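You operate a simulated robot arm through the tools that you are given. There is no shell and no other tool.

You are at the controls of a simulated robot arm. One attempt, no reset.

TASK
Descale the valve block in the grey cradle.
Fine: scrub the scale off its top with the red brush, put the brush back, soak the block clean in the white bath and let it dry on the teal drip rack. Set down upright: red stiff brush. What is to be rubbed or washed off counts as gone when no trace of it is left.

The check looks at the end state, three seconds after you hand in, the way a careful person would. Anything else that was tipped, shoved, dropped, spilled or broken makes it a failure.

THE ROBOT
A 6-joint arm with a two-finger parallel gripper, fixed in place. Base frame: the origin is on the floor under the middle of its stand, x ahead of it, y to its left, z up; the work surface is at about z = 900. Units: mm, degrees, N and s.
With the tool pointing down near the work surface it reaches from about 360 to 760 mm from the base axis. Its first joint turns from -66.0 to 66.0 degrees. Payload 2.45 kg.
The TCP is the grasp point between the finger pads, 24 mm short of the fingertips. In the tool frame z runs along the fingers and y along their closing line. Largest opening 68 mm; finger width 17, thickness 10; the body of the gripper, 40 by 70 mm, starts 41 mm behind the TCP.
Orientation is told as [roll, pitch, yaw] about the base's x, y, z axes, in that order, counted from this pose: with the fingers straight down and closing along the base's y, the tool's x points along the base's -x, its y along +y and its z along -z.

THE INTERFACE
- The arm moves only by the tool nudge_tool. Its argument "steps" is text: rows parted by semicolons, each of 7 numbers parted by spaces: the closure in counts, from 0 (fully open) to 255 (shut), then the shift along the base's x, y, z in units of 250 mm (1.0 is 250 mm), then the turn, a rotation vector about the base's x, y, z in units of 60 degrees (1.0 is 60 degrees). In form: jaw tx ty tz wx wy wz; .... A call has 1 to 20 rows; each row is the pose to reach, as a shift and turn from the pose commanded when the call began. A call with a number of a shift or a turn outside -1 to 1 is refused whole. Each row takes 0.2 s and may step no farther than 50 mm and 8.6 degrees from the row before; otherwise, or with a gripper value out of range, the whole call is refused. A pose out of reach is approached as far as the arm can. The call stops where the force on the tool passes 40 N (or 10 N more than at its start, if that is more) or the arm is blocked; 0.2 s more then pass. The fingers move at their own pace (about 108 mm/s each) and stop on an object; they squeeze with about 32 N. The grip force told is the motor's: it shows also when the fingers shut on nothing. Time passes only in rows, and 0.2 s behind the last, so rows that repeat a pose let the fingers close. It gives the time, the measured TCP pose, the force on the tool (base axes), the opening and the grip force at its end, in the units of the frame above (readings bear some noise), with the torque about the TCP (base axes, N m) and any sound that the robot's microphone picked up, and new pictures: "pictures" is both (left out), scene, wrist or none.
- Cameras (640 x 400 px; columns grow to the right, rows downward): "scene" is fixed at [170.1, 411.7, 1478.1]; the picture's right is [-0.74, -0.67, 0.00], its down [-0.29, 0.33, -0.90] and it looks along [0.60, -0.67, -0.44] (base axes); focal length 331 px, centre (320, 200). "wrist" rides on the gripper at [84, 11, -75] in the tool frame; the picture's right is [-0.13, 0.99, 0.00], its down [-0.60, -0.08, -0.79] and it looks along [-0.79, -0.10, 0.61] (tool axes); focal length 251 px, centre (320, 200).
- point_at(camera, pixels): for up to 12 pixels [column, row] of the newest picture of that camera ("zoom" is the newest enlarged one), the place [x, y, z] in the base frame of the surface seen there, good to about 2 mm. It takes no simulated time.
- enlarge(camera, box): a new picture of the part [left, top, right, bottom] of that camera's present view, enlarged. It takes no simulated time.
- job_done(): hands the job in; it is judged then, once.

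Open the gripper and draw the arm clear of the work before you hand the job in, unless the task says otherwise.

The tools are called by a JSON object that holds its "api" and its "payload". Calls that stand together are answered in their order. nudge_tool: Moves the arm, as the interface text tells. Its arguments: {"type":"object","properties":{"steps":{"type":"string"},"pictures":{"type":"string","enum":["both","scene","wrist","none"]}},"required":["steps"]} The other tools are called the same way: point_at (camera, pixels) gives the place of the surface under pixels of a picture; enlarge (camera, box) takes an enlarged picture of a part of a camera's view; job_done () hands the job in.

At the start:

```text
clock: 0.0
tcp_pos: [500.4, -53.1, 1278.6]
ee_rot: [0.0, 0.0, -0.1]
force: [0.1, -0.6, 0.4]
ft_torque: [-0.01, 0.0, 0.01]
width: 67.9
finger_force: 0.1
```

scene: 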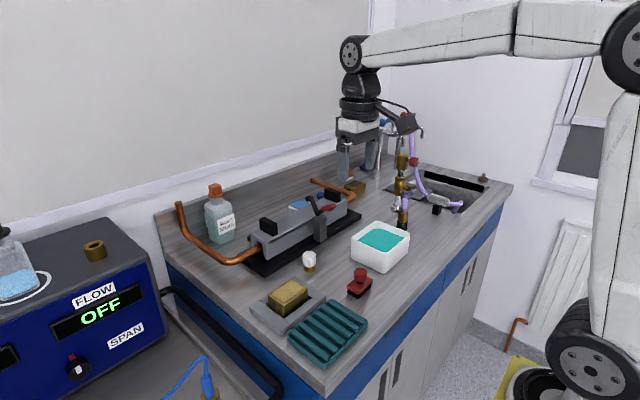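
wrist: 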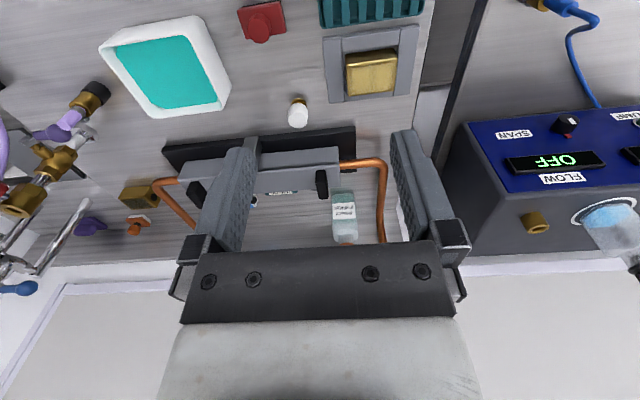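

I start by looking closer: the block in the grey cradle is near scene (287,297), red brush (358,283), bath (381,246), rack (328,332). I enlarge this area in both cameras.

{"api": "enlarge", "payload": {"camera": "scene", "box": [230, 210, 430, 380]}}

{"api": "enlarge", "payload": {"camera": "wrist", "box": [90, 0, 440, 150]}}

{"api": "point_at", "payload": {"camera": "scene", "pixels": [[287, 291], [275, 304], [299, 305], [360, 271], [359, 284], [357, 296], [381, 240], [381, 262], [328, 318], [328, 345], [309, 262], [340, 300]]}}

```text
2.35 times, centred on (330, 295) of scene
```

zoom: 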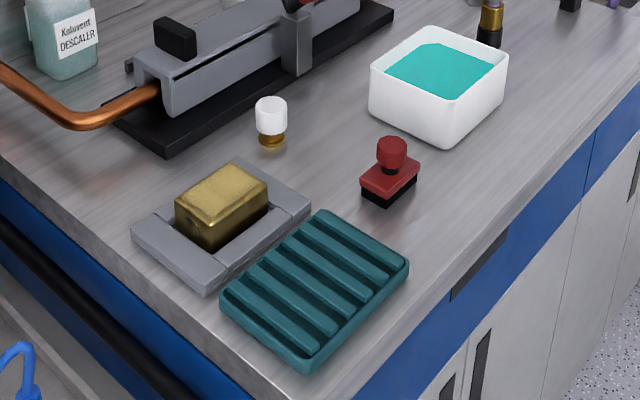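

```text
1.83 times, centred on (265, 75) of wrist
```

zoom: 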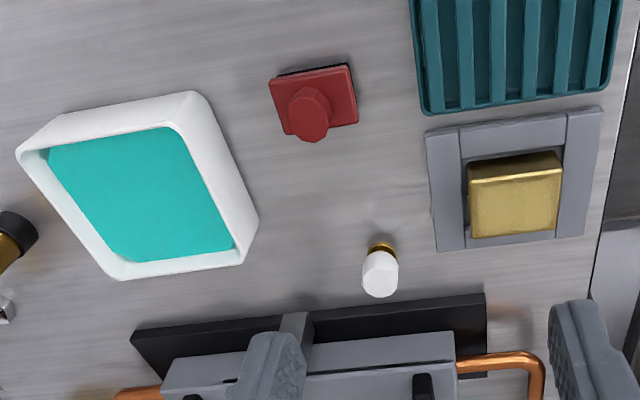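

```text
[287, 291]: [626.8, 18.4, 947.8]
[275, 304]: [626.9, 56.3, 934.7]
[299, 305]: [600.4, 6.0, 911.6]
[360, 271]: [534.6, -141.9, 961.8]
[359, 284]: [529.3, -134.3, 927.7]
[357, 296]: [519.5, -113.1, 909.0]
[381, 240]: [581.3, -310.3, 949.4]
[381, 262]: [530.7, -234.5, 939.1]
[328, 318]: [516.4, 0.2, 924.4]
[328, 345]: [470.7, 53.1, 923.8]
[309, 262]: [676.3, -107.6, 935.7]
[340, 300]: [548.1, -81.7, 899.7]
```

The block is brass-coloured and crusted on top; I zoom tighter on the block and brush to see the scale and the geometry.

{"api": "enlarge", "payload": {"camera": "scene", "box": [247, 265, 327, 335]}}

{"api": "point_at", "payload": {"camera": "zoom", "pixels": [[10, 10], [320, 200]]}}

{"api": "enlarge", "payload": {"camera": "wrist", "box": [310, 0, 430, 110]}}

{"api": "enlarge", "payload": {"camera": "scene", "box": [330, 260, 390, 305]}}

```text
5.71 times, centred on (287, 300) of scene
```

zoom: 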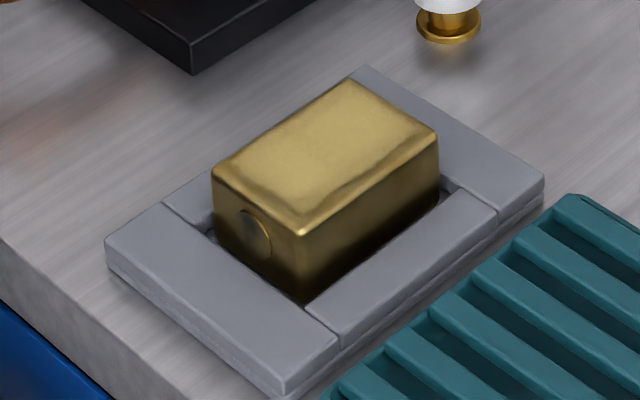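

```text
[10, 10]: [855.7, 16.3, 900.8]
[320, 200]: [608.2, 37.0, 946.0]
```

```text
3.64 times, centred on (370, 55) of wrist
```

zoom: 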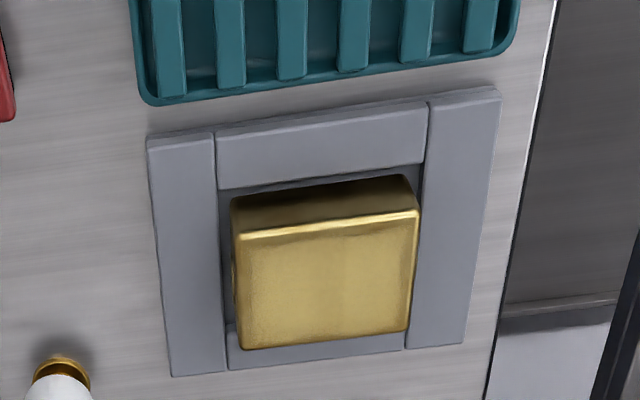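

```text
8.89 times, centred on (360, 282) of scene
```

zoom: 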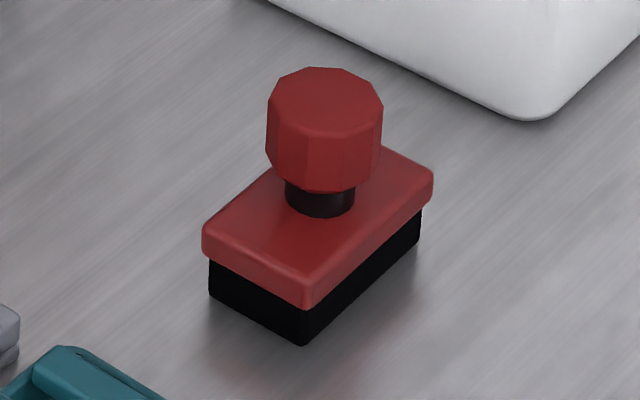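

Now I point at the brush in this zoom: knob top (325,95), knob sides, base corners (205,235), (305,300), (432,180).

{"api": "point_at", "payload": {"camera": "zoom", "pixels": [[325, 95], [275, 95], [378, 105], [320, 72], [325, 128], [325, 170], [208, 240], [305, 295], [428, 180], [305, 338], [320, 205], [390, 155]]}}

{"api": "enlarge", "payload": {"camera": "wrist", "box": [225, 0, 305, 50]}}

```text
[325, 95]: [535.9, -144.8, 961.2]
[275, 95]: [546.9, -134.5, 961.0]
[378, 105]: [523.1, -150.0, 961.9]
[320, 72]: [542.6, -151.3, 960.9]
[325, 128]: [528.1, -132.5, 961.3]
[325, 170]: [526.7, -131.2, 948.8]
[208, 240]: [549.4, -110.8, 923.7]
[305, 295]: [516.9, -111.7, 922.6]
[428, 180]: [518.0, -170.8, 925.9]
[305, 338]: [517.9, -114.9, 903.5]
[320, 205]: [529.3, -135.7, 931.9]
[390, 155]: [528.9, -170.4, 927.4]
```

```text
8.00 times, centred on (265, 25) of wrist
```

zoom: 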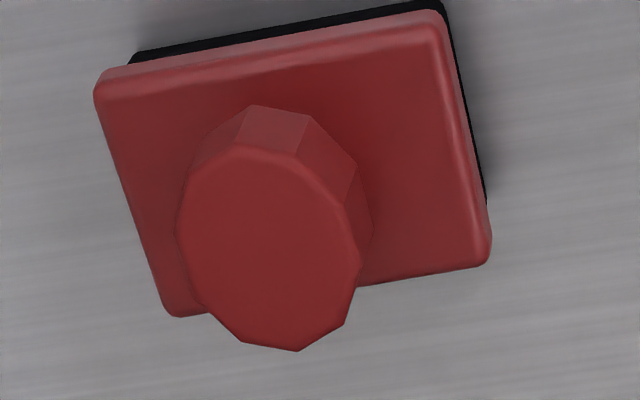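

Brush knob centre is about (534,-142), top z 961, plate top about 926. Next I measure the block and the cradle in a zoomed scene view.

{"api": "enlarge", "payload": {"camera": "scene", "box": [247, 265, 327, 335]}}

{"api": "point_at", "payload": {"camera": "zoom", "pixels": [[216, 178], [302, 230], [434, 138], [350, 86], [325, 155], [256, 235], [320, 290], [435, 200], [345, 320], [540, 180], [285, 380], [110, 240]]}}

{"api": "point_at", "payload": {"camera": "zoom", "pixels": [[366, 72], [222, 240], [302, 270], [302, 292], [200, 232], [270, 250], [455, 190], [210, 215], [445, 190], [330, 335], [190, 210], [500, 210]]}}

```text
5.71 times, centred on (287, 300) of scene
```

zoom: 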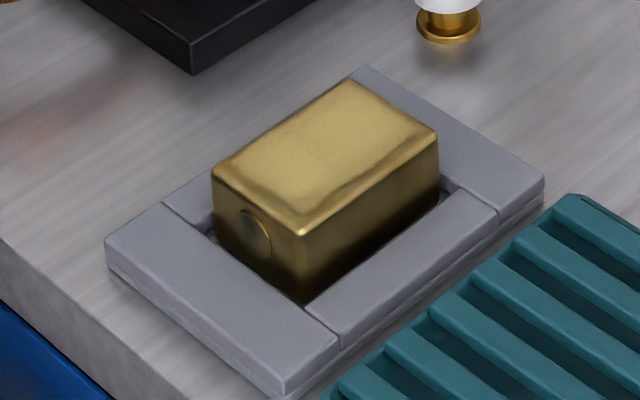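

```text
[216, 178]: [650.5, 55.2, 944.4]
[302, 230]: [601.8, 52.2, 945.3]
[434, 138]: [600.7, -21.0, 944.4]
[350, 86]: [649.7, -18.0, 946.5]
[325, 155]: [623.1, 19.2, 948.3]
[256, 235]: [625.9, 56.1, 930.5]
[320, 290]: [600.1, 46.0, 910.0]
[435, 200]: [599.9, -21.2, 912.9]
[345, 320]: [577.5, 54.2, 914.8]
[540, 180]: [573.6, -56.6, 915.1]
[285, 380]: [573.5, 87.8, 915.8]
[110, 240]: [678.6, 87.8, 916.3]
```

```text
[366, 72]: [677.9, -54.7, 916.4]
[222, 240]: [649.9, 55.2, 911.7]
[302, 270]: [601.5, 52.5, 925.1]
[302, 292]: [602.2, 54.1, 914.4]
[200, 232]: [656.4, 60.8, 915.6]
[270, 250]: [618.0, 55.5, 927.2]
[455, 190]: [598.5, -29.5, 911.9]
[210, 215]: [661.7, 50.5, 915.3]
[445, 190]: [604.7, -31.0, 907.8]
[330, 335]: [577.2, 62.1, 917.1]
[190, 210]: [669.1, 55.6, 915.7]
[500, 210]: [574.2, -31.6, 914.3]
```

The block spans x 600–650, y −21…56, top ≈947; cradle top ≈916. Now I measure the bath and the rack.

{"api": "enlarge", "payload": {"camera": "scene", "box": [340, 210, 420, 280]}}

{"api": "point_at", "payload": {"camera": "scene", "pixels": [[351, 236], [382, 252], [409, 230], [380, 222], [362, 238], [384, 247], [404, 236], [382, 228], [351, 253], [381, 271], [408, 252], [383, 238]]}}

```text
5.71 times, centred on (380, 245) of scene
```

zoom: 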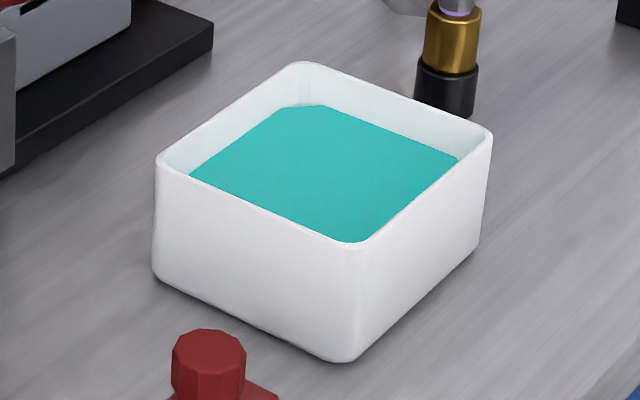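

```text
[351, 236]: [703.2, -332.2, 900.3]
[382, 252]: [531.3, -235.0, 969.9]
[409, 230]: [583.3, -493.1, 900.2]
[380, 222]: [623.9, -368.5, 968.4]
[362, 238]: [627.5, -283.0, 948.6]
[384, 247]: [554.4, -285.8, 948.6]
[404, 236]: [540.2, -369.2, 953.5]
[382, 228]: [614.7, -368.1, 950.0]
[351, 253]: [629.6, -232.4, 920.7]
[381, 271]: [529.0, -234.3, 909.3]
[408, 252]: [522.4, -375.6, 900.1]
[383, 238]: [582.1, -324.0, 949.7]
```

{"api": "point_at", "payload": {"camera": "zoom", "pixels": [[158, 158], [347, 246], [490, 132], [303, 66], [170, 160], [350, 235], [478, 132], [303, 78], [195, 172], [455, 160], [355, 240], [300, 108]]}}

{"api": "enlarge", "payload": {"camera": "scene", "box": [280, 290, 376, 374]}}

```text
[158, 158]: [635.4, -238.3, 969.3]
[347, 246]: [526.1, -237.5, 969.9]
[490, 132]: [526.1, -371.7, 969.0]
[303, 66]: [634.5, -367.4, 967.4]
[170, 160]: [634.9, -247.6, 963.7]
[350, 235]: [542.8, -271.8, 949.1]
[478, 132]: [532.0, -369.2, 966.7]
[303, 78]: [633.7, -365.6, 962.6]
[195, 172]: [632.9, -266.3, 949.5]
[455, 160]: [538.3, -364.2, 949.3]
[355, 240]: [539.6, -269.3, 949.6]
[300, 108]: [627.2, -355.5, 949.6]
```

```text
4.76 times, centred on (328, 332) of scene
```

zoom: 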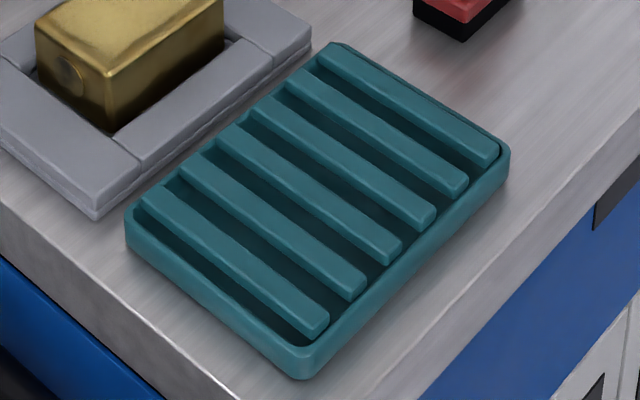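

Bath: rim z 970, liquid z 949.5, inner about x 531–632, y −368…−240. Now I measure the rack in the zoom.

{"api": "point_at", "payload": {"camera": "zoom", "pixels": [[130, 212], [300, 355], [505, 150], [340, 46], [150, 192], [318, 322], [490, 152], [328, 52], [280, 190], [260, 275], [345, 210], [300, 372]]}}

{"api": "enlarge", "payload": {"camera": "scene", "box": [150, 150, 420, 300]}}

{"api": "enlarge", "payload": {"camera": "wrist", "box": [0, 0, 320, 200]}}

```text
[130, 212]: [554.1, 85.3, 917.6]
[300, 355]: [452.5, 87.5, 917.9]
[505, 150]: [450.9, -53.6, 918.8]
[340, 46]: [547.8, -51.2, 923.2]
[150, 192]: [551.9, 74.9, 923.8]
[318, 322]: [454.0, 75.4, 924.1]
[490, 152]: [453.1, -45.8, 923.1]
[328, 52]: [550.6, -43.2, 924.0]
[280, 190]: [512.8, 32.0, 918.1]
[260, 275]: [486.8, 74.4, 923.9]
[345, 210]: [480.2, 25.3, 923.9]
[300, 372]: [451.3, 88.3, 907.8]
```

```text
2.37 times, centred on (285, 225) of scene
```

zoom: 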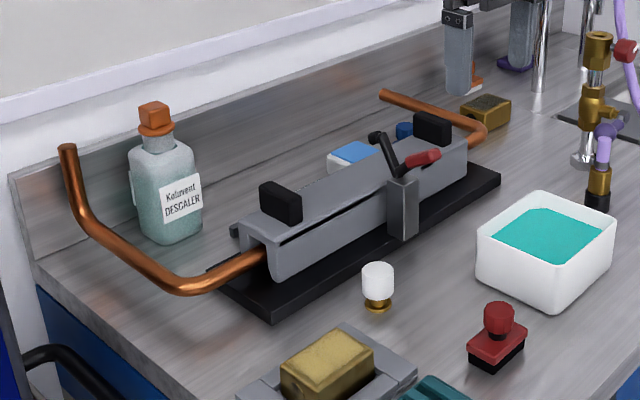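

```text
2.00 times, centred on (160, 100) of wrist
```

zoom: 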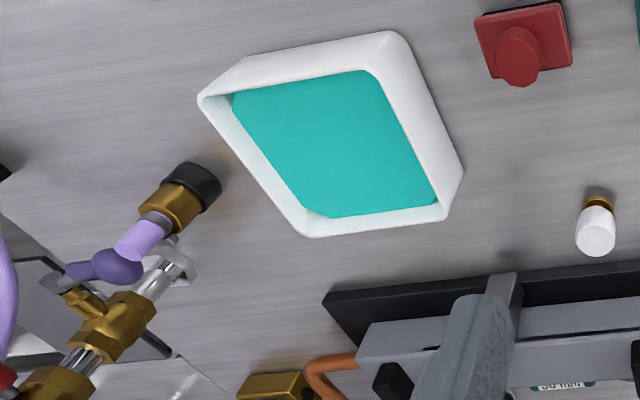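

A small label reading something like "30 min" shows near wrist (280,192) behind the fixture; I zoom there to read it.

{"api": "enlarge", "payload": {"camera": "wrist", "box": [250, 175, 370, 250]}}

{"api": "enlarge", "payload": {"camera": "scene", "box": [270, 170, 390, 245]}}

```text
5.33 times, centred on (310, 212) of wrist
```

zoom: 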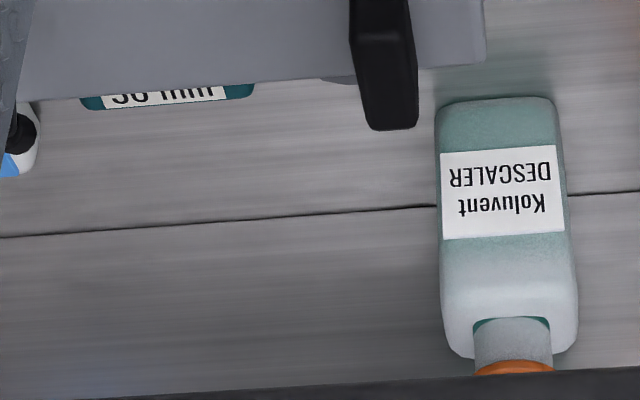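

```text
5.33 times, centred on (330, 208) of scene
```

zoom: 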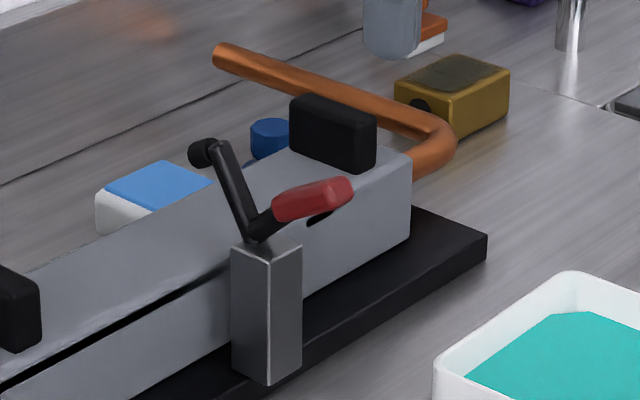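

The rest is clutter, and the other brass block at the back isn't the one in the cradle. I move above the brush at knob (534,-142), staying high, to check alignment with the wrist camera.

{"api": "nudge_tool", "payload": {"steps": "0 0.027 -0.071 -0.142 0 0 0; 0 0.054 -0.142 -0.285 0 0 0; 0 0.082 -0.214 -0.427 0 0 0; 0 0.109 -0.285 -0.57 0 0 0; 0 0.136 -0.356 -0.712 0 0 0; 0 0.136 -0.356 -0.712 0 0 0", "pictures": "both"}}

```text
clock: 1.4
tcp_pos: [530.8, -138.8, 1097.7]
ee_rot: [0.0, -0.1, 0.0]
force: [0.6, -0.6, -0.1]
ft_torque: [0.0, -0.01, -0.05]
width: 68.0
finger_force: 0.1
```

scene: 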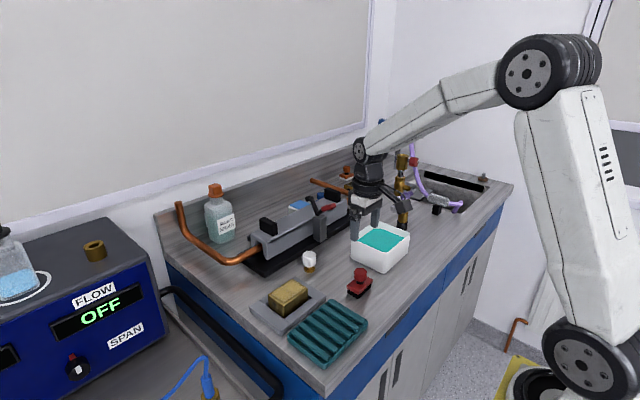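
wrist: 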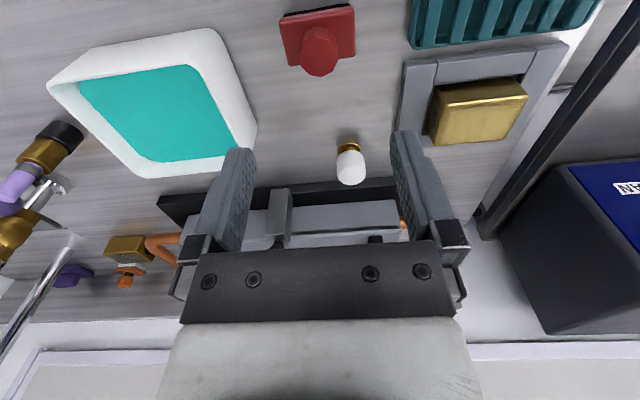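

Measured TCP (530.8,-138.8,1097.7) is about 3 mm off the command, so I'll check for settling. I enlarge the brush at wrist (318,40) and pin its knob.

{"api": "enlarge", "payload": {"camera": "wrist", "box": [270, 0, 366, 80]}}

{"api": "nudge_tool", "payload": {"steps": "0 0 0 0 0 0 0", "pictures": "wrist"}}

```text
5.00 times, centred on (318, 40) of wrist
```

zoom: 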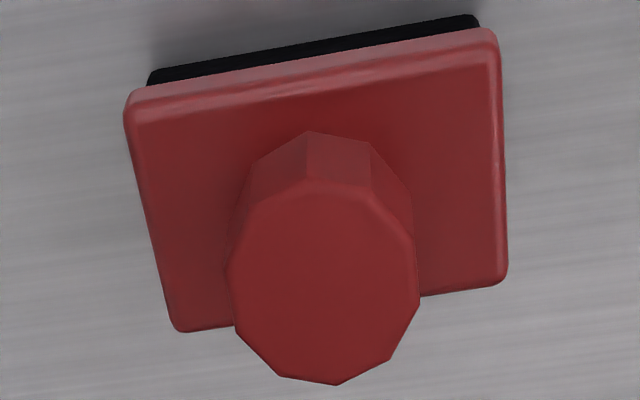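

```text
clock: 1.8
tcp_pos: [530.6, -140.5, 1096.2]
ee_rot: [0.0, 0.0, 0.1]
force: [0.0, 0.6, 0.3]
ft_torque: [0.03, -0.02, 0.0]
width: 68.0
finger_force: 0.1
```

wrist: 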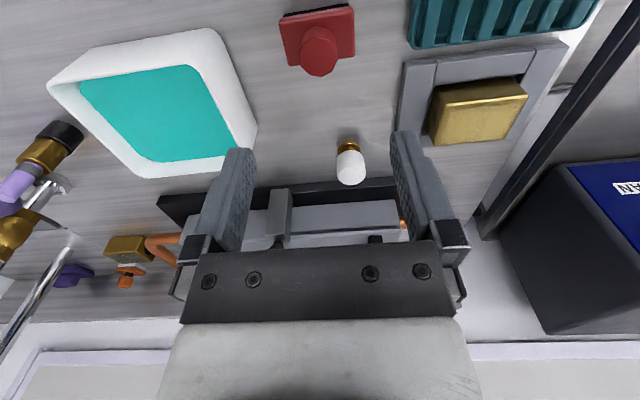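

The reading jitters by a couple of mm. I measure the knob and plate corners from this zoom.

{"api": "point_at", "payload": {"camera": "zoom", "pixels": [[325, 285], [232, 270], [416, 270], [320, 190], [337, 378], [130, 100], [490, 40], [500, 280], [182, 325], [300, 160], [200, 250], [460, 200]]}}

{"api": "nudge_tool", "payload": {"steps": "0 0 0 0 0 0 0; 0 0 0 0 0 0 0", "pictures": "none"}}

```text
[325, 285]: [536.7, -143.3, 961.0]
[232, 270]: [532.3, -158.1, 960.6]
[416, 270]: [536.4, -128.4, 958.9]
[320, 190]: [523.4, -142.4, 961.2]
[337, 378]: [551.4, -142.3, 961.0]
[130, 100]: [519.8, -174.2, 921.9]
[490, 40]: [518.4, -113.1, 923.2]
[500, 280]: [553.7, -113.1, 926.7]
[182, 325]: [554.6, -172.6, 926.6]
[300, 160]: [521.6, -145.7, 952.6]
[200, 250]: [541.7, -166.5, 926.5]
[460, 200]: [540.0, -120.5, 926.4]
```

```text
clock: 2.4
tcp_pos: [532.4, -140.3, 1097.3]
ee_rot: [0.0, 0.0, 0.0]
force: [-0.2, -0.4, -0.1]
ft_torque: [0.0, -0.02, 0.01]
width: 68.0
finger_force: 0.1
```

Brush plate spans x 517–555, y −174…−112, knob centre (537,−143), so it is axis-aligned. I descend to TCP z≈1000 (fingertips ≈976, above the knob) and re-check.

{"api": "nudge_tool", "payload": {"steps": "0 0.007 -0.004 -0.13 0 0 0; 0 0.014 -0.008 -0.26 0 0 0; 0 0.02 -0.012 -0.388 0 0 0; 0 0.02 -0.012 -0.388 0 0 0", "pictures": "both"}}

```text
clock: 3.4
tcp_pos: [539.7, -145.4, 999.9]
ee_rot: [0.0, 0.1, 0.0]
force: [0.7, -0.3, 0.4]
ft_torque: [-0.01, 0.0, 0.03]
width: 67.8
finger_force: 0.1
```

scene: 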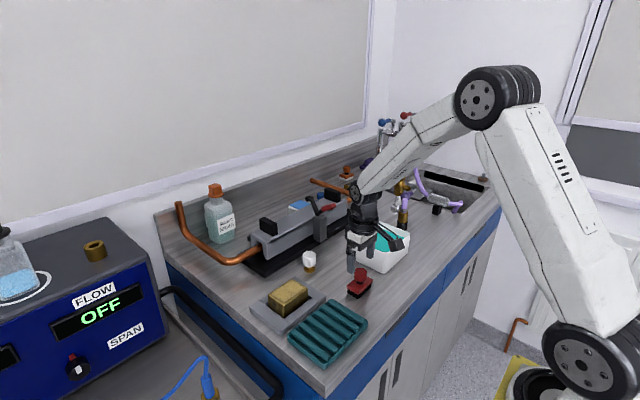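
wrist: 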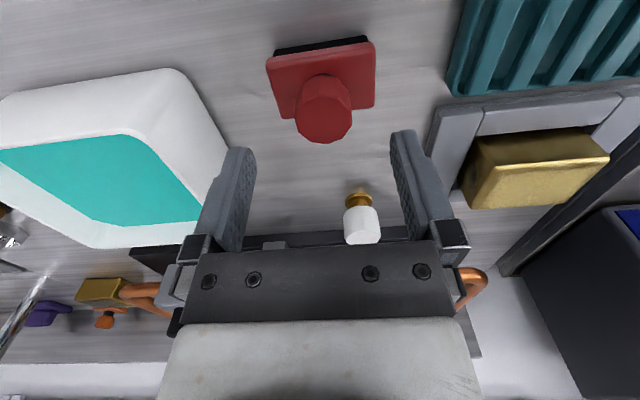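

I enlarge the knob at wrist (325,115) and take another reading to average out the noise in the TCP position.

{"api": "enlarge", "payload": {"camera": "wrist", "box": [262, 30, 390, 150]}}

{"api": "nudge_tool", "payload": {"steps": "0 0 0 0 0 0 0", "pictures": "none"}}

{"api": "nudge_tool", "payload": {"steps": "0 0 0 0 0 0 0", "pictures": "none"}}

{"api": "nudge_tool", "payload": {"steps": "0 0 0 0 0 0 0", "pictures": "none"}}

```text
3.33 times, centred on (326, 90) of wrist
```

zoom: 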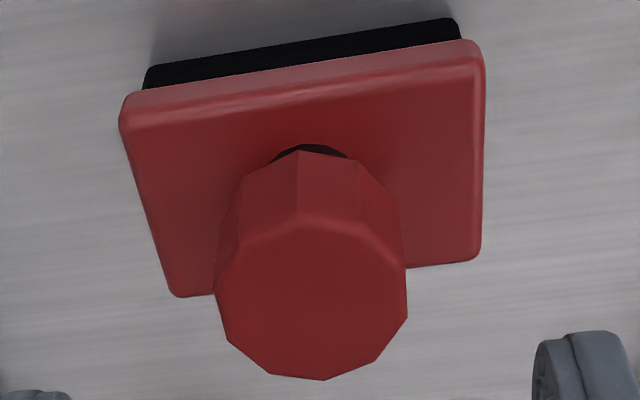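

```text
clock: 3.8
tcp_pos: [538.9, -145.5, 1000.5]
ee_rot: [0.0, 0.0, 0.1]
force: [0.6, 0.4, -0.5]
ft_torque: [-0.02, -0.01, 0.02]
width: 68.0
finger_force: 0.1
```

```text
clock: 4.2
tcp_pos: [539.4, -145.2, 1001.1]
ee_rot: [0.0, 0.0, 0.0]
force: [-0.5, 0.8, 0.2]
ft_torque: [-0.03, -0.01, -0.03]
width: 68.0
finger_force: 0.2
```

```text
clock: 4.6
tcp_pos: [539.3, -143.9, 1001.2]
ee_rot: [0.0, -0.1, 0.0]
force: [-0.2, -1.0, -0.7]
ft_torque: [0.0, -0.01, 0.01]
width: 68.1
finger_force: 0.0
```

TCP averages (539.3,−145,1000.7). I pin the knob again in this zoom: top centre about (312,300).

{"api": "point_at", "payload": {"camera": "zoom", "pixels": [[312, 300], [220, 285], [404, 280], [320, 372], [300, 225], [125, 110], [475, 60], [475, 250], [178, 290], [310, 190], [570, 360]]}}

```text
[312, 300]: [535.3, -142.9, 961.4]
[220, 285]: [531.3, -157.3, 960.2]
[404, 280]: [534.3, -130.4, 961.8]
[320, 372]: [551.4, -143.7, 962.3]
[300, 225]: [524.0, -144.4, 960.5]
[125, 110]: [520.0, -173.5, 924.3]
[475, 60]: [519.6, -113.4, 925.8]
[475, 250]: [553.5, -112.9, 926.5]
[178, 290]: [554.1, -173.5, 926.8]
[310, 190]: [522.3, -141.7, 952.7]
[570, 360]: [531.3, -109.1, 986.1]
```

Knob centre ≈(537,−143.5), Ø≈28, plate top 926.5. I shift by (−2.3,+1.5), lower to TCP z≈955 so the fingertips stay ~4 mm above the plate, and look before closing.

{"api": "nudge_tool", "payload": {"steps": "0 -0.009 0.006 -0.04 0 0 0; 0 -0.009 0.006 -0.09 0 0 0; 0 -0.009 0.006 -0.14 0 0 0; 0 -0.009 0.006 -0.183 0 0 0; 0 -0.009 0.006 -0.183 0 0 0", "pictures": "both"}}

```text
clock: 5.8
tcp_pos: [535.8, -144.9, 955.0]
ee_rot: [0.0, 0.1, 0.1]
force: [-0.3, -1.0, 1.4]
ft_torque: [-0.03, -0.02, -0.05]
width: 68.1
finger_force: 0.0
```

scene: 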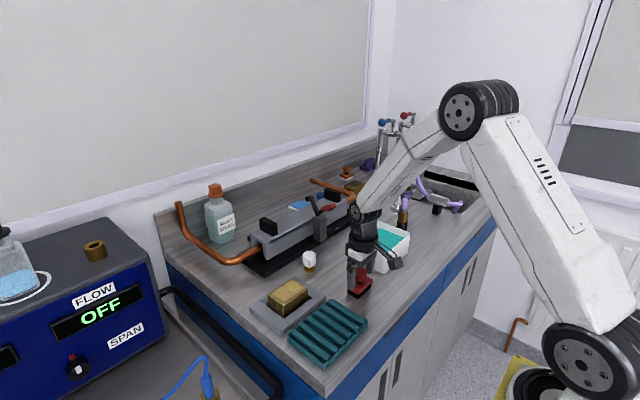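
wrist: 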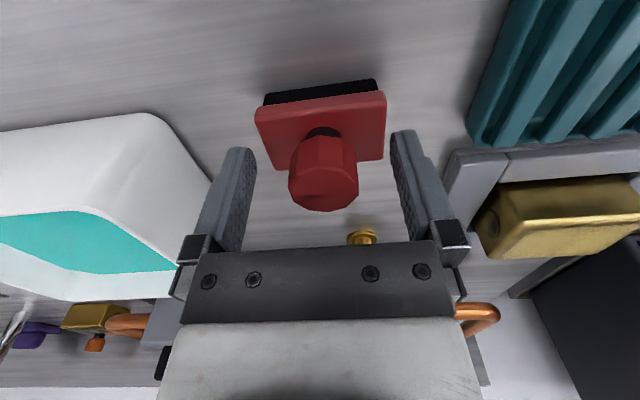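

The knob sits at wrist (323,185), midway between the pads. I close on it.

{"api": "nudge_tool", "payload": {"steps": "120 0 0 0 0 0 0; 180 0 0 0 0 0 0; 255 0 0 0 0 0 0; 255 0 0 0 0 0 0; 255 0 0 0 0 0 0", "pictures": "both"}}

```text
clock: 7.0
tcp_pos: [535.0, -145.3, 955.3]
ee_rot: [0.0, 0.0, 0.0]
force: [-0.1, -0.6, 0.8]
ft_torque: [0.03, 0.0, 0.0]
width: 31.1
finger_force: 31.4
```

scene: 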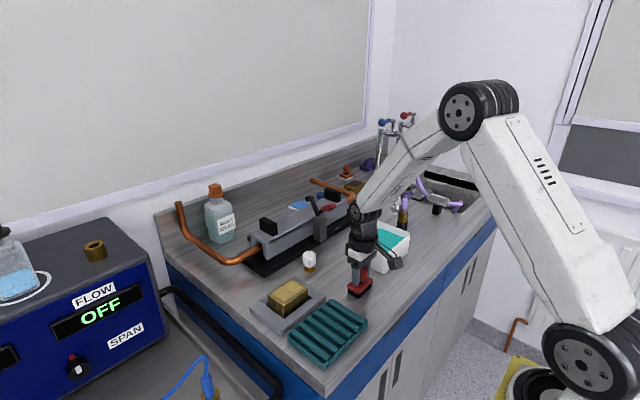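
wrist: 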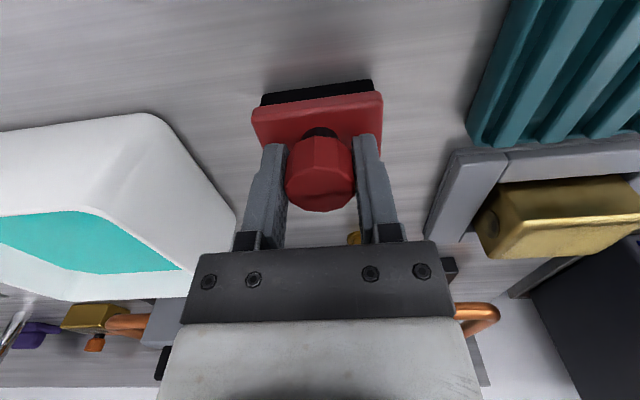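

Grip holds the knob (width 31.1, 31 N); bristle bottom is ≈55 mm below TCP. I lift 100 mm and carry it over the block centre (625,17).

{"api": "nudge_tool", "payload": {"steps": "255 0 0 0.08 0 0 0; 255 0 0 0.2 0 0 0; 255 0 0 0.32 0 0 0; 255 0 0 0.4 0 0 0; 255 0.06 0.11 0.4 0 0 0; 255 0.12 0.22 0.4 0 0 0; 255 0.18 0.33 0.4 0 0 0; 255 0.24 0.44 0.4 0 0 0; 255 0.3 0.55 0.4 0 0 0; 255 0.36 0.65 0.4 0 0 0; 255 0.36 0.65 0.4 0 0 0", "pictures": "both"}}

```text
clock: 9.4
tcp_pos: [626.2, 17.2, 1058.0]
ee_rot: [0.1, 0.0, 0.0]
force: [-0.6, 1.2, 0.2]
ft_torque: [0.03, 0.0, -0.01]
width: 0.1
finger_force: 23.6
```

scene: 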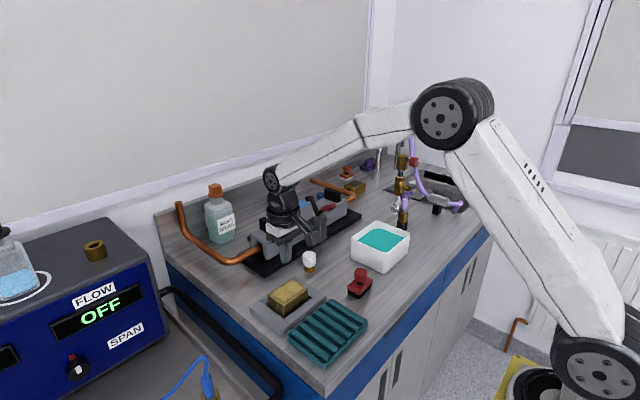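
wrist: 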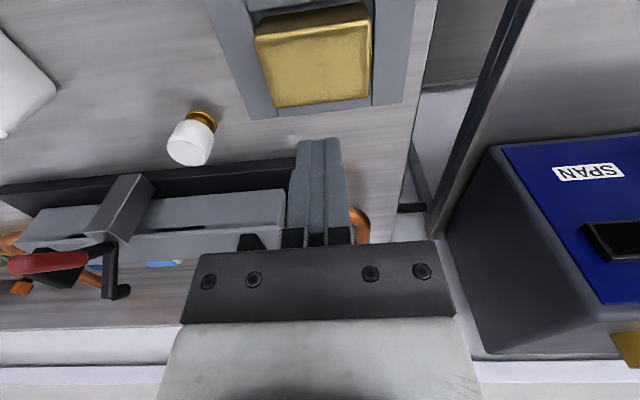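

The brush slipped out on the lift (width 0.1) and stands upright at scene (358,283). I look closely at it to see whether it moved and how to grip better.

{"api": "enlarge", "payload": {"camera": "scene", "box": [330, 260, 390, 305]}}

{"api": "point_at", "payload": {"camera": "zoom", "pixels": [[325, 95], [275, 95], [378, 105], [320, 72], [325, 128], [325, 170], [208, 240], [305, 295], [428, 180], [305, 338], [320, 205], [390, 155]]}}

```text
8.89 times, centred on (360, 282) of scene
```

zoom: 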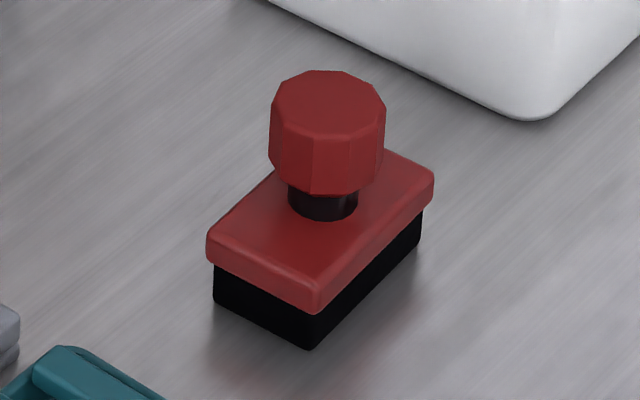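

```text
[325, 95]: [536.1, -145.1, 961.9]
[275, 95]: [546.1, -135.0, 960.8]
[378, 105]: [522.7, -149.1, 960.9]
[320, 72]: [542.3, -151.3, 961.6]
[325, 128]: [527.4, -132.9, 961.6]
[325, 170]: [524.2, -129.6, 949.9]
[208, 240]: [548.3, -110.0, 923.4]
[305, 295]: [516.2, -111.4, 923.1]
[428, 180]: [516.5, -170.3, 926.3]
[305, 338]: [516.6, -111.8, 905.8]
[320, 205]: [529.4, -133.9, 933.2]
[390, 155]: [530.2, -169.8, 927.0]
```

The brush barely moved (about 1–2 mm, a slight turn). The knob grip slipped, so I'll hold the plate instead (38 mm across x, flat sides) with the fingers turned 90°. I start turning (yaw −45°) while heading back above the brush.

{"api": "nudge_tool", "payload": {"steps": "0 -0.05 -0.09 0 0 0 -0.125; 0 -0.1 -0.18 0 0 0 -0.25; 0 -0.15 -0.27 0 0 0 -0.375; 0 -0.2 -0.36 0 0 0 -0.5; 0 -0.25 -0.45 0 0 0 -0.625; 0 -0.3 -0.54 0 0 0 -0.75; 0 -0.36 -0.64 0 0 0 -0.75", "pictures": "scene"}}

{"api": "nudge_tool", "payload": {"steps": "0 0 0 0 0 0 -0.125; 0 0 0 0 0 0 -0.25; 0 0 0 0 0 0 -0.375; 0 0 0 0 0 0 -0.5; 0 0 0 0 0 0 -0.625; 0 0 0 0 0 0 -0.75; 0 0 0 0 0 0 -0.75", "pictures": "both"}}

```text
clock: 11.0
tcp_pos: [537.8, -139.3, 1054.2]
ee_rot: [-0.1, 0.0, -45.1]
force: [0.4, -0.5, 0.9]
ft_torque: [0.01, -0.01, 0.0]
width: 68.0
finger_force: 0.0
```

scene: 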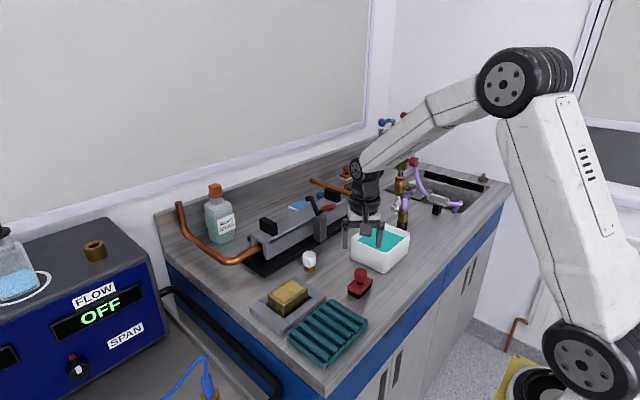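

```text
clock: 12.6
tcp_pos: [536.1, -140.7, 1056.5]
ee_rot: [0.0, -0.1, -90.1]
force: [-0.6, -0.2, 0.7]
ft_torque: [0.0, -0.02, -0.04]
width: 67.8
finger_force: 0.0
```

scene: 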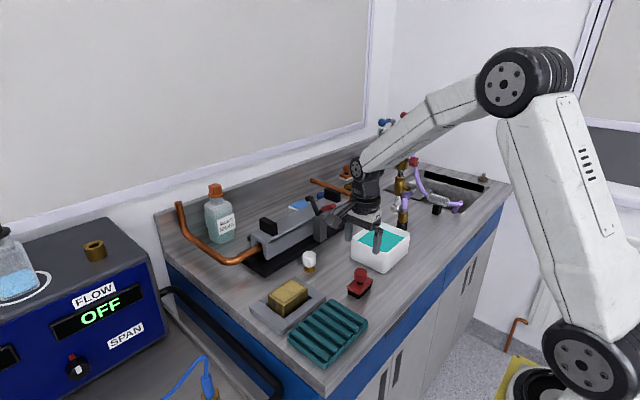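
wrist: 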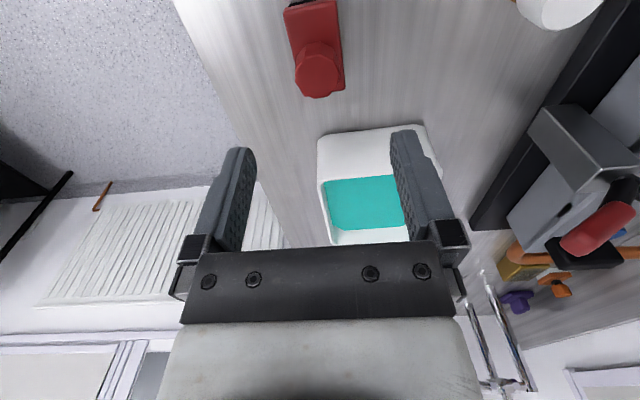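

The tool is now at yaw −90°, brush at wrist (318,55). I zoom to get its present outline and yaw.

{"api": "enlarge", "payload": {"camera": "wrist", "box": [260, 0, 372, 105]}}

{"api": "nudge_tool", "payload": {"steps": "0 0 0 0 0 0 0", "pictures": "none"}}

```text
3.81 times, centred on (316, 52) of wrist
```

zoom: 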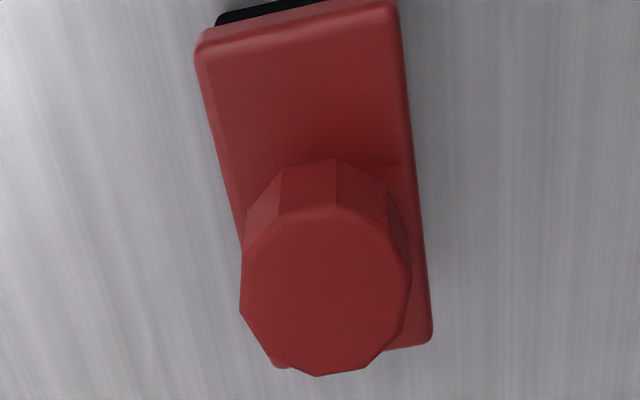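

```text
clock: 13.0
tcp_pos: [538.2, -140.6, 1056.5]
ee_rot: [0.0, 0.0, -90.1]
force: [0.2, 0.4, 0.1]
ft_torque: [0.01, 0.04, 0.02]
width: 67.8
finger_force: 0.0
```

{"api": "point_at", "payload": {"camera": "zoom", "pixels": [[325, 285], [243, 280], [408, 280], [325, 370], [330, 210], [205, 45], [390, 15], [428, 335], [222, 150], [415, 200], [280, 365], [300, 100]]}}

```text
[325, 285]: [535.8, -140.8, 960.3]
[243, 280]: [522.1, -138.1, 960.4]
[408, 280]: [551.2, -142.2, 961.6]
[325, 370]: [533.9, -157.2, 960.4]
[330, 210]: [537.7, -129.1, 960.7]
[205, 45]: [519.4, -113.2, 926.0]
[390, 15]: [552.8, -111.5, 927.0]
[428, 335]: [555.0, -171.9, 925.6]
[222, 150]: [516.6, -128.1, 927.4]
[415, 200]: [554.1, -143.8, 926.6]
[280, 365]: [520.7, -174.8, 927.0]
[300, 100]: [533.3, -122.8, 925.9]
```

Plate spans x≈517–554.5, y≈−174…−111, height ≈917–927 with bristles below. I descend to TCP ≈(536,−143,936), fingertips ≈912, straddling the plate.

{"api": "nudge_tool", "payload": {"steps": "0 -0.005 -0.01 -0.12 0 0 0; 0 -0.005 -0.01 -0.24 0 0 0; 0 -0.005 -0.01 -0.34 0 0 0; 0 -0.005 -0.01 -0.42 0 0 0; 0 -0.005 -0.01 -0.48 0 0 0; 0 -0.005 -0.01 -0.48 0 0 0", "pictures": "both"}}

```text
clock: 14.4
tcp_pos: [534.0, -145.2, 937.1]
ee_rot: [0.0, 0.1, -90.0]
force: [0.5, 0.3, 0.4]
ft_torque: [0.01, 0.01, -0.01]
width: 68.0
finger_force: 0.1
```

scene: 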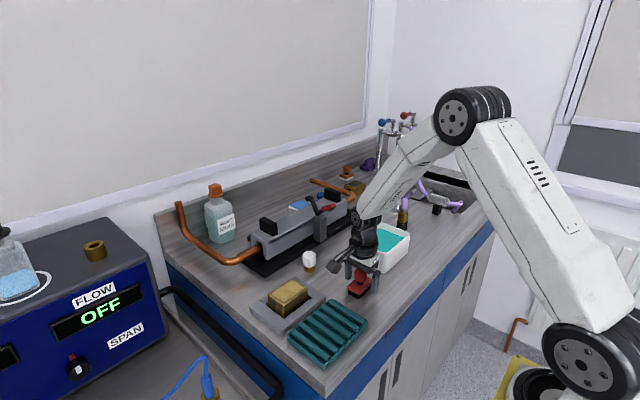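
wrist: 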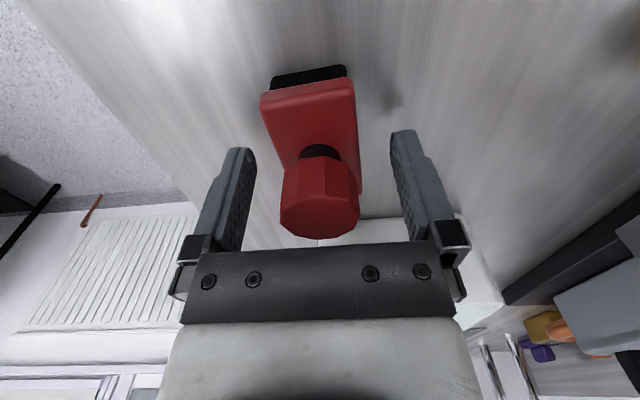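

The plate lies between the pads, centred at column ≈320. I close on the plate.

{"api": "nudge_tool", "payload": {"steps": "80 0 0 0 0 0 0; 120 0 0 0 0 0 0; 255 0 0 0 0 0 0; 255 0 0 0 0 0 0; 255 0 0 0 0 0 0", "pictures": "both"}}

```text
clock: 15.6
tcp_pos: [534.6, -144.9, 937.4]
ee_rot: [0.0, 0.1, -90.0]
force: [-1.0, 0.5, 1.2]
ft_torque: [0.01, 0.02, 0.02]
width: 37.4
finger_force: 31.6
```

scene: 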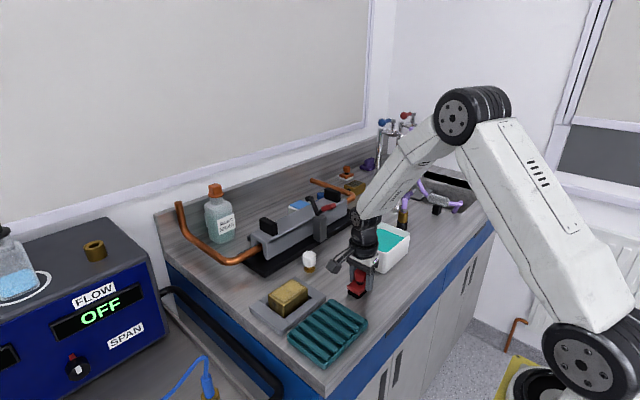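
wrist: 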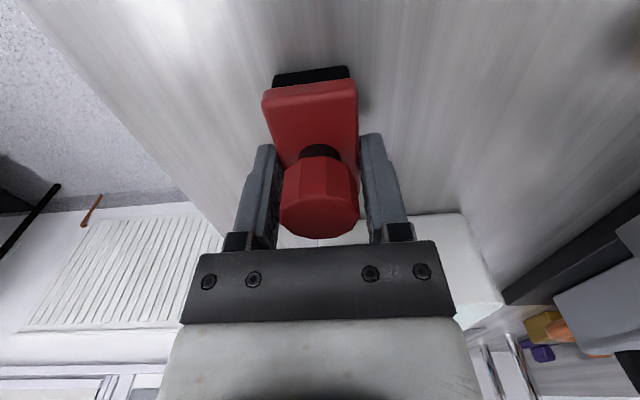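

Width 37.4 with 31.6 N. I lift slowly by 15 mm and check that it holds.

{"api": "nudge_tool", "payload": {"steps": "255 0 0 0.01 0 0 0; 255 0 0 0.02 0 0 0; 255 0 0 0.03 0 0 0; 255 0 0 0.045 0 0 0; 255 0 0 0.06 0 0 0; 255 0 0 0.06 0 0 0; 255 0 0 0.06 0 0 0", "pictures": "both"}}

```text
clock: 17.2
tcp_pos: [535.7, -143.7, 951.1]
ee_rot: [0.0, 0.1, -90.0]
force: [-0.5, 0.1, -2.3]
ft_torque: [0.02, 0.0, -0.04]
width: 37.3
finger_force: 31.9
```

scene: 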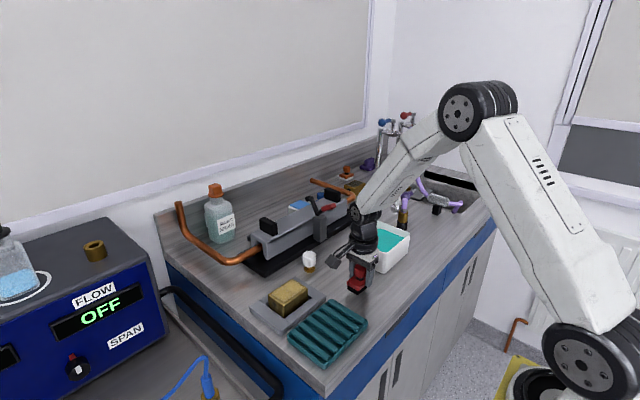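
wrist: 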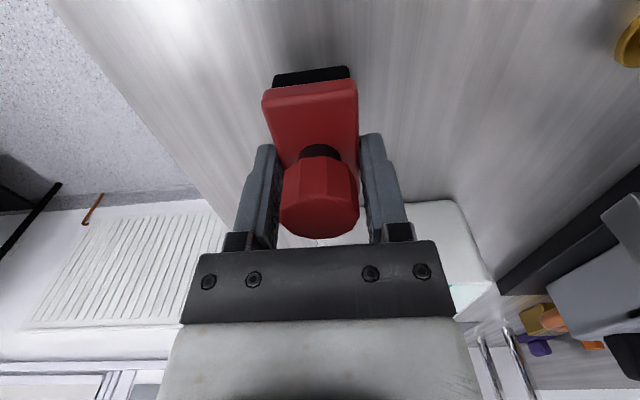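

It holds (−2.3 N, brush unchanged in the wrist view). I lift to TCP z≈1011 and carry it gently over the block centre.

{"api": "nudge_tool", "payload": {"steps": "255 0 0 0.04 0 0 0; 255 0 0 0.1 0 0 0; 255 0 0 0.17 0 0 0; 255 0 0 0.24 0 0 0; 255 0.03 0.054 0.24 0 0 0; 255 0.07 0.126 0.24 0 0 0; 255 0.11 0.198 0.24 0 0 0; 255 0.15 0.27 0.24 0 0 0; 255 0.19 0.342 0.24 0 0 0; 255 0.23 0.414 0.24 0 0 0; 255 0.27 0.486 0.24 0 0 0; 255 0.31 0.558 0.24 0 0 0; 255 0.34 0.612 0.24 0 0 0; 255 0.357 0.642 0.24 0 0 0; 255 0.357 0.642 0.24 0 0 0", "pictures": "both"}}

```text
clock: 20.4
tcp_pos: [626.8, 17.5, 1010.6]
ee_rot: [0.0, 0.1, -89.9]
force: [-0.5, -0.2, -0.3]
ft_torque: [0.01, -0.03, -0.04]
width: 37.1
finger_force: 31.6
```

scene: 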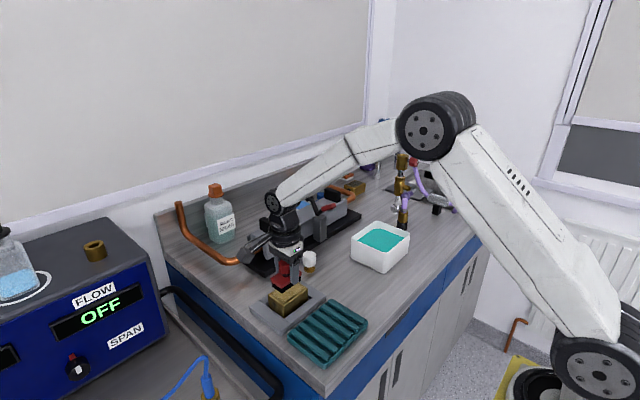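
wrist: 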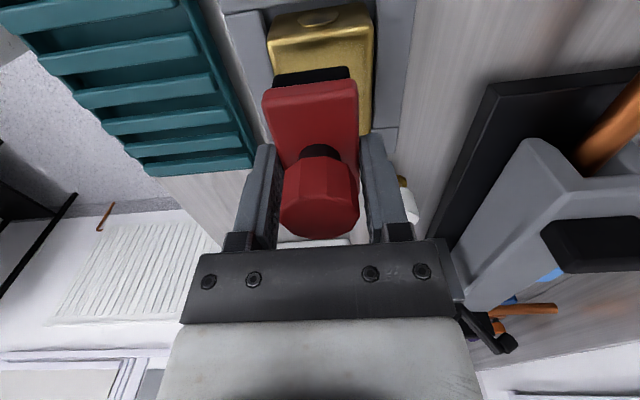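

The brush is over the block (scene (287,280)). I zoom in to verify alignment before pressing down.

{"api": "enlarge", "payload": {"camera": "scene", "box": [240, 235, 340, 325]}}

{"api": "enlarge", "payload": {"camera": "wrist", "box": [220, 0, 420, 150]}}

```text
4.44 times, centred on (290, 280) of scene
```

zoom: 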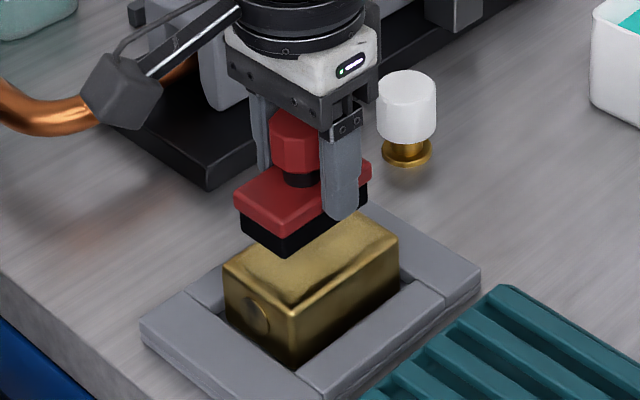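

```text
2.67 times, centred on (320, 75) of wrist
```

zoom: 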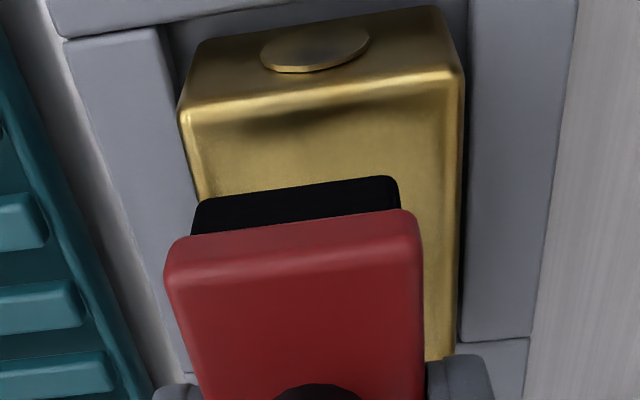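

Alignment looks right. I lower toward the block top: contact is expected at TCP z≈984.5, so I go to about 987 first and then creep.

{"api": "nudge_tool", "payload": {"steps": "255 0 0 -0.03 0 0 0; 255 0 0 -0.06 0 0 0; 255 0 0 -0.08 0 0 0; 255 0 0 -0.092 0 0 0; 255 0 0 -0.092 0 0 0", "pictures": "none"}}

{"api": "nudge_tool", "payload": {"steps": "255 0 0 -0.004 0 0 0; 255 0 0 -0.008 0 0 0; 255 0 0 -0.008 0 0 0", "pictures": "scene"}}

```text
clock: 21.6
tcp_pos: [623.5, 16.7, 988.7]
ee_rot: [-0.1, 0.0, -89.9]
force: [-0.1, -0.5, -0.7]
ft_torque: [-0.03, -0.03, 0.0]
width: 37.3
finger_force: 31.7
```

```text
clock: 22.4
tcp_pos: [624.8, 17.2, 985.7]
ee_rot: [0.0, 0.0, -90.1]
force: [-0.7, 0.9, -1.3]
ft_torque: [0.03, -0.01, -0.01]
width: 37.2
finger_force: 32.2
```

scene: 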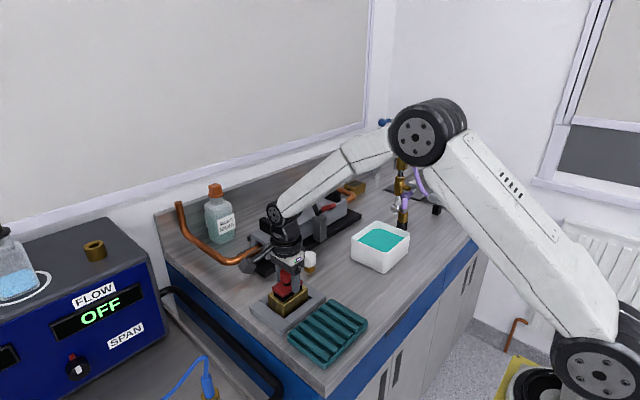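

No contact force yet at TCP z≈985.7. I creep down 1 mm at a time.

{"api": "nudge_tool", "payload": {"steps": "255 0 0 -0.004 0 0 0; 255 0 0 -0.004 0 0 0", "pictures": "none"}}

{"api": "nudge_tool", "payload": {"steps": "255 0 0 -0.004 0 0 0; 255 0 0 -0.004 0 0 0", "pictures": "none"}}

{"api": "nudge_tool", "payload": {"steps": "255 0 0 -0.004 0 0 0; 255 0 0 -0.004 0 0 0", "pictures": "none"}}

```text
clock: 23.0
tcp_pos: [624.2, 16.5, 987.0]
ee_rot: [0.0, 0.1, -90.0]
force: [-0.2, 0.7, -1.8]
ft_torque: [0.01, -0.04, 0.01]
width: 37.0
finger_force: 31.9
```

```text
clock: 23.6
tcp_pos: [624.3, 17.5, 984.9]
ee_rot: [0.0, 0.0, -90.0]
force: [-0.2, 0.6, -1.0]
ft_torque: [0.03, 0.0, 0.01]
width: 37.4
finger_force: 31.9
```

```text
clock: 24.2
tcp_pos: [624.6, 17.9, 984.3]
ee_rot: [0.1, 0.0, -90.1]
force: [-2.6, -0.2, 6.3]
ft_torque: [0.02, 0.16, -0.01]
width: 37.2
finger_force: 31.9
```

Contact: force rose to +6.3 N (≈8 N pressing) at TCP z≈984.3. I press 0.5 mm more and run the first scrub strokes along y, ±12 mm, then shift to the −x side.

{"api": "nudge_tool", "payload": {"steps": "255 0 0 -0.002 0 0 0; 255 0 0.024 -0.002 0 0 0; 255 0 0.048 -0.002 0 0 0; 255 0 0.024 -0.002 0 0 0; 255 0 0 -0.002 0 0 0; 255 0 -0.024 -0.002 0 0 0; 255 0 -0.048 -0.002 0 0 0; 255 0 -0.024 -0.002 0 0 0; 255 0 0 -0.002 0 0 0; 255 0 0 -0.002 0 0 0", "pictures": "both"}}

```text
clock: 26.4
tcp_pos: [626.4, 16.2, 983.6]
ee_rot: [0.1, -0.1, -90.0]
force: [-0.7, -4.8, 13.9]
ft_torque: [-0.17, 0.0, 0.0]
width: 37.3
finger_force: 31.7
```

scene: 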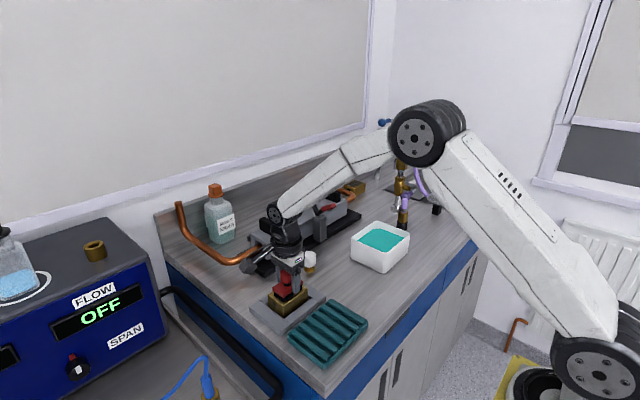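
wrist: 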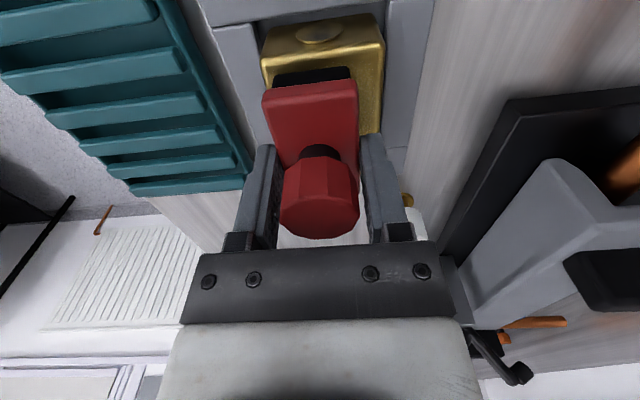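

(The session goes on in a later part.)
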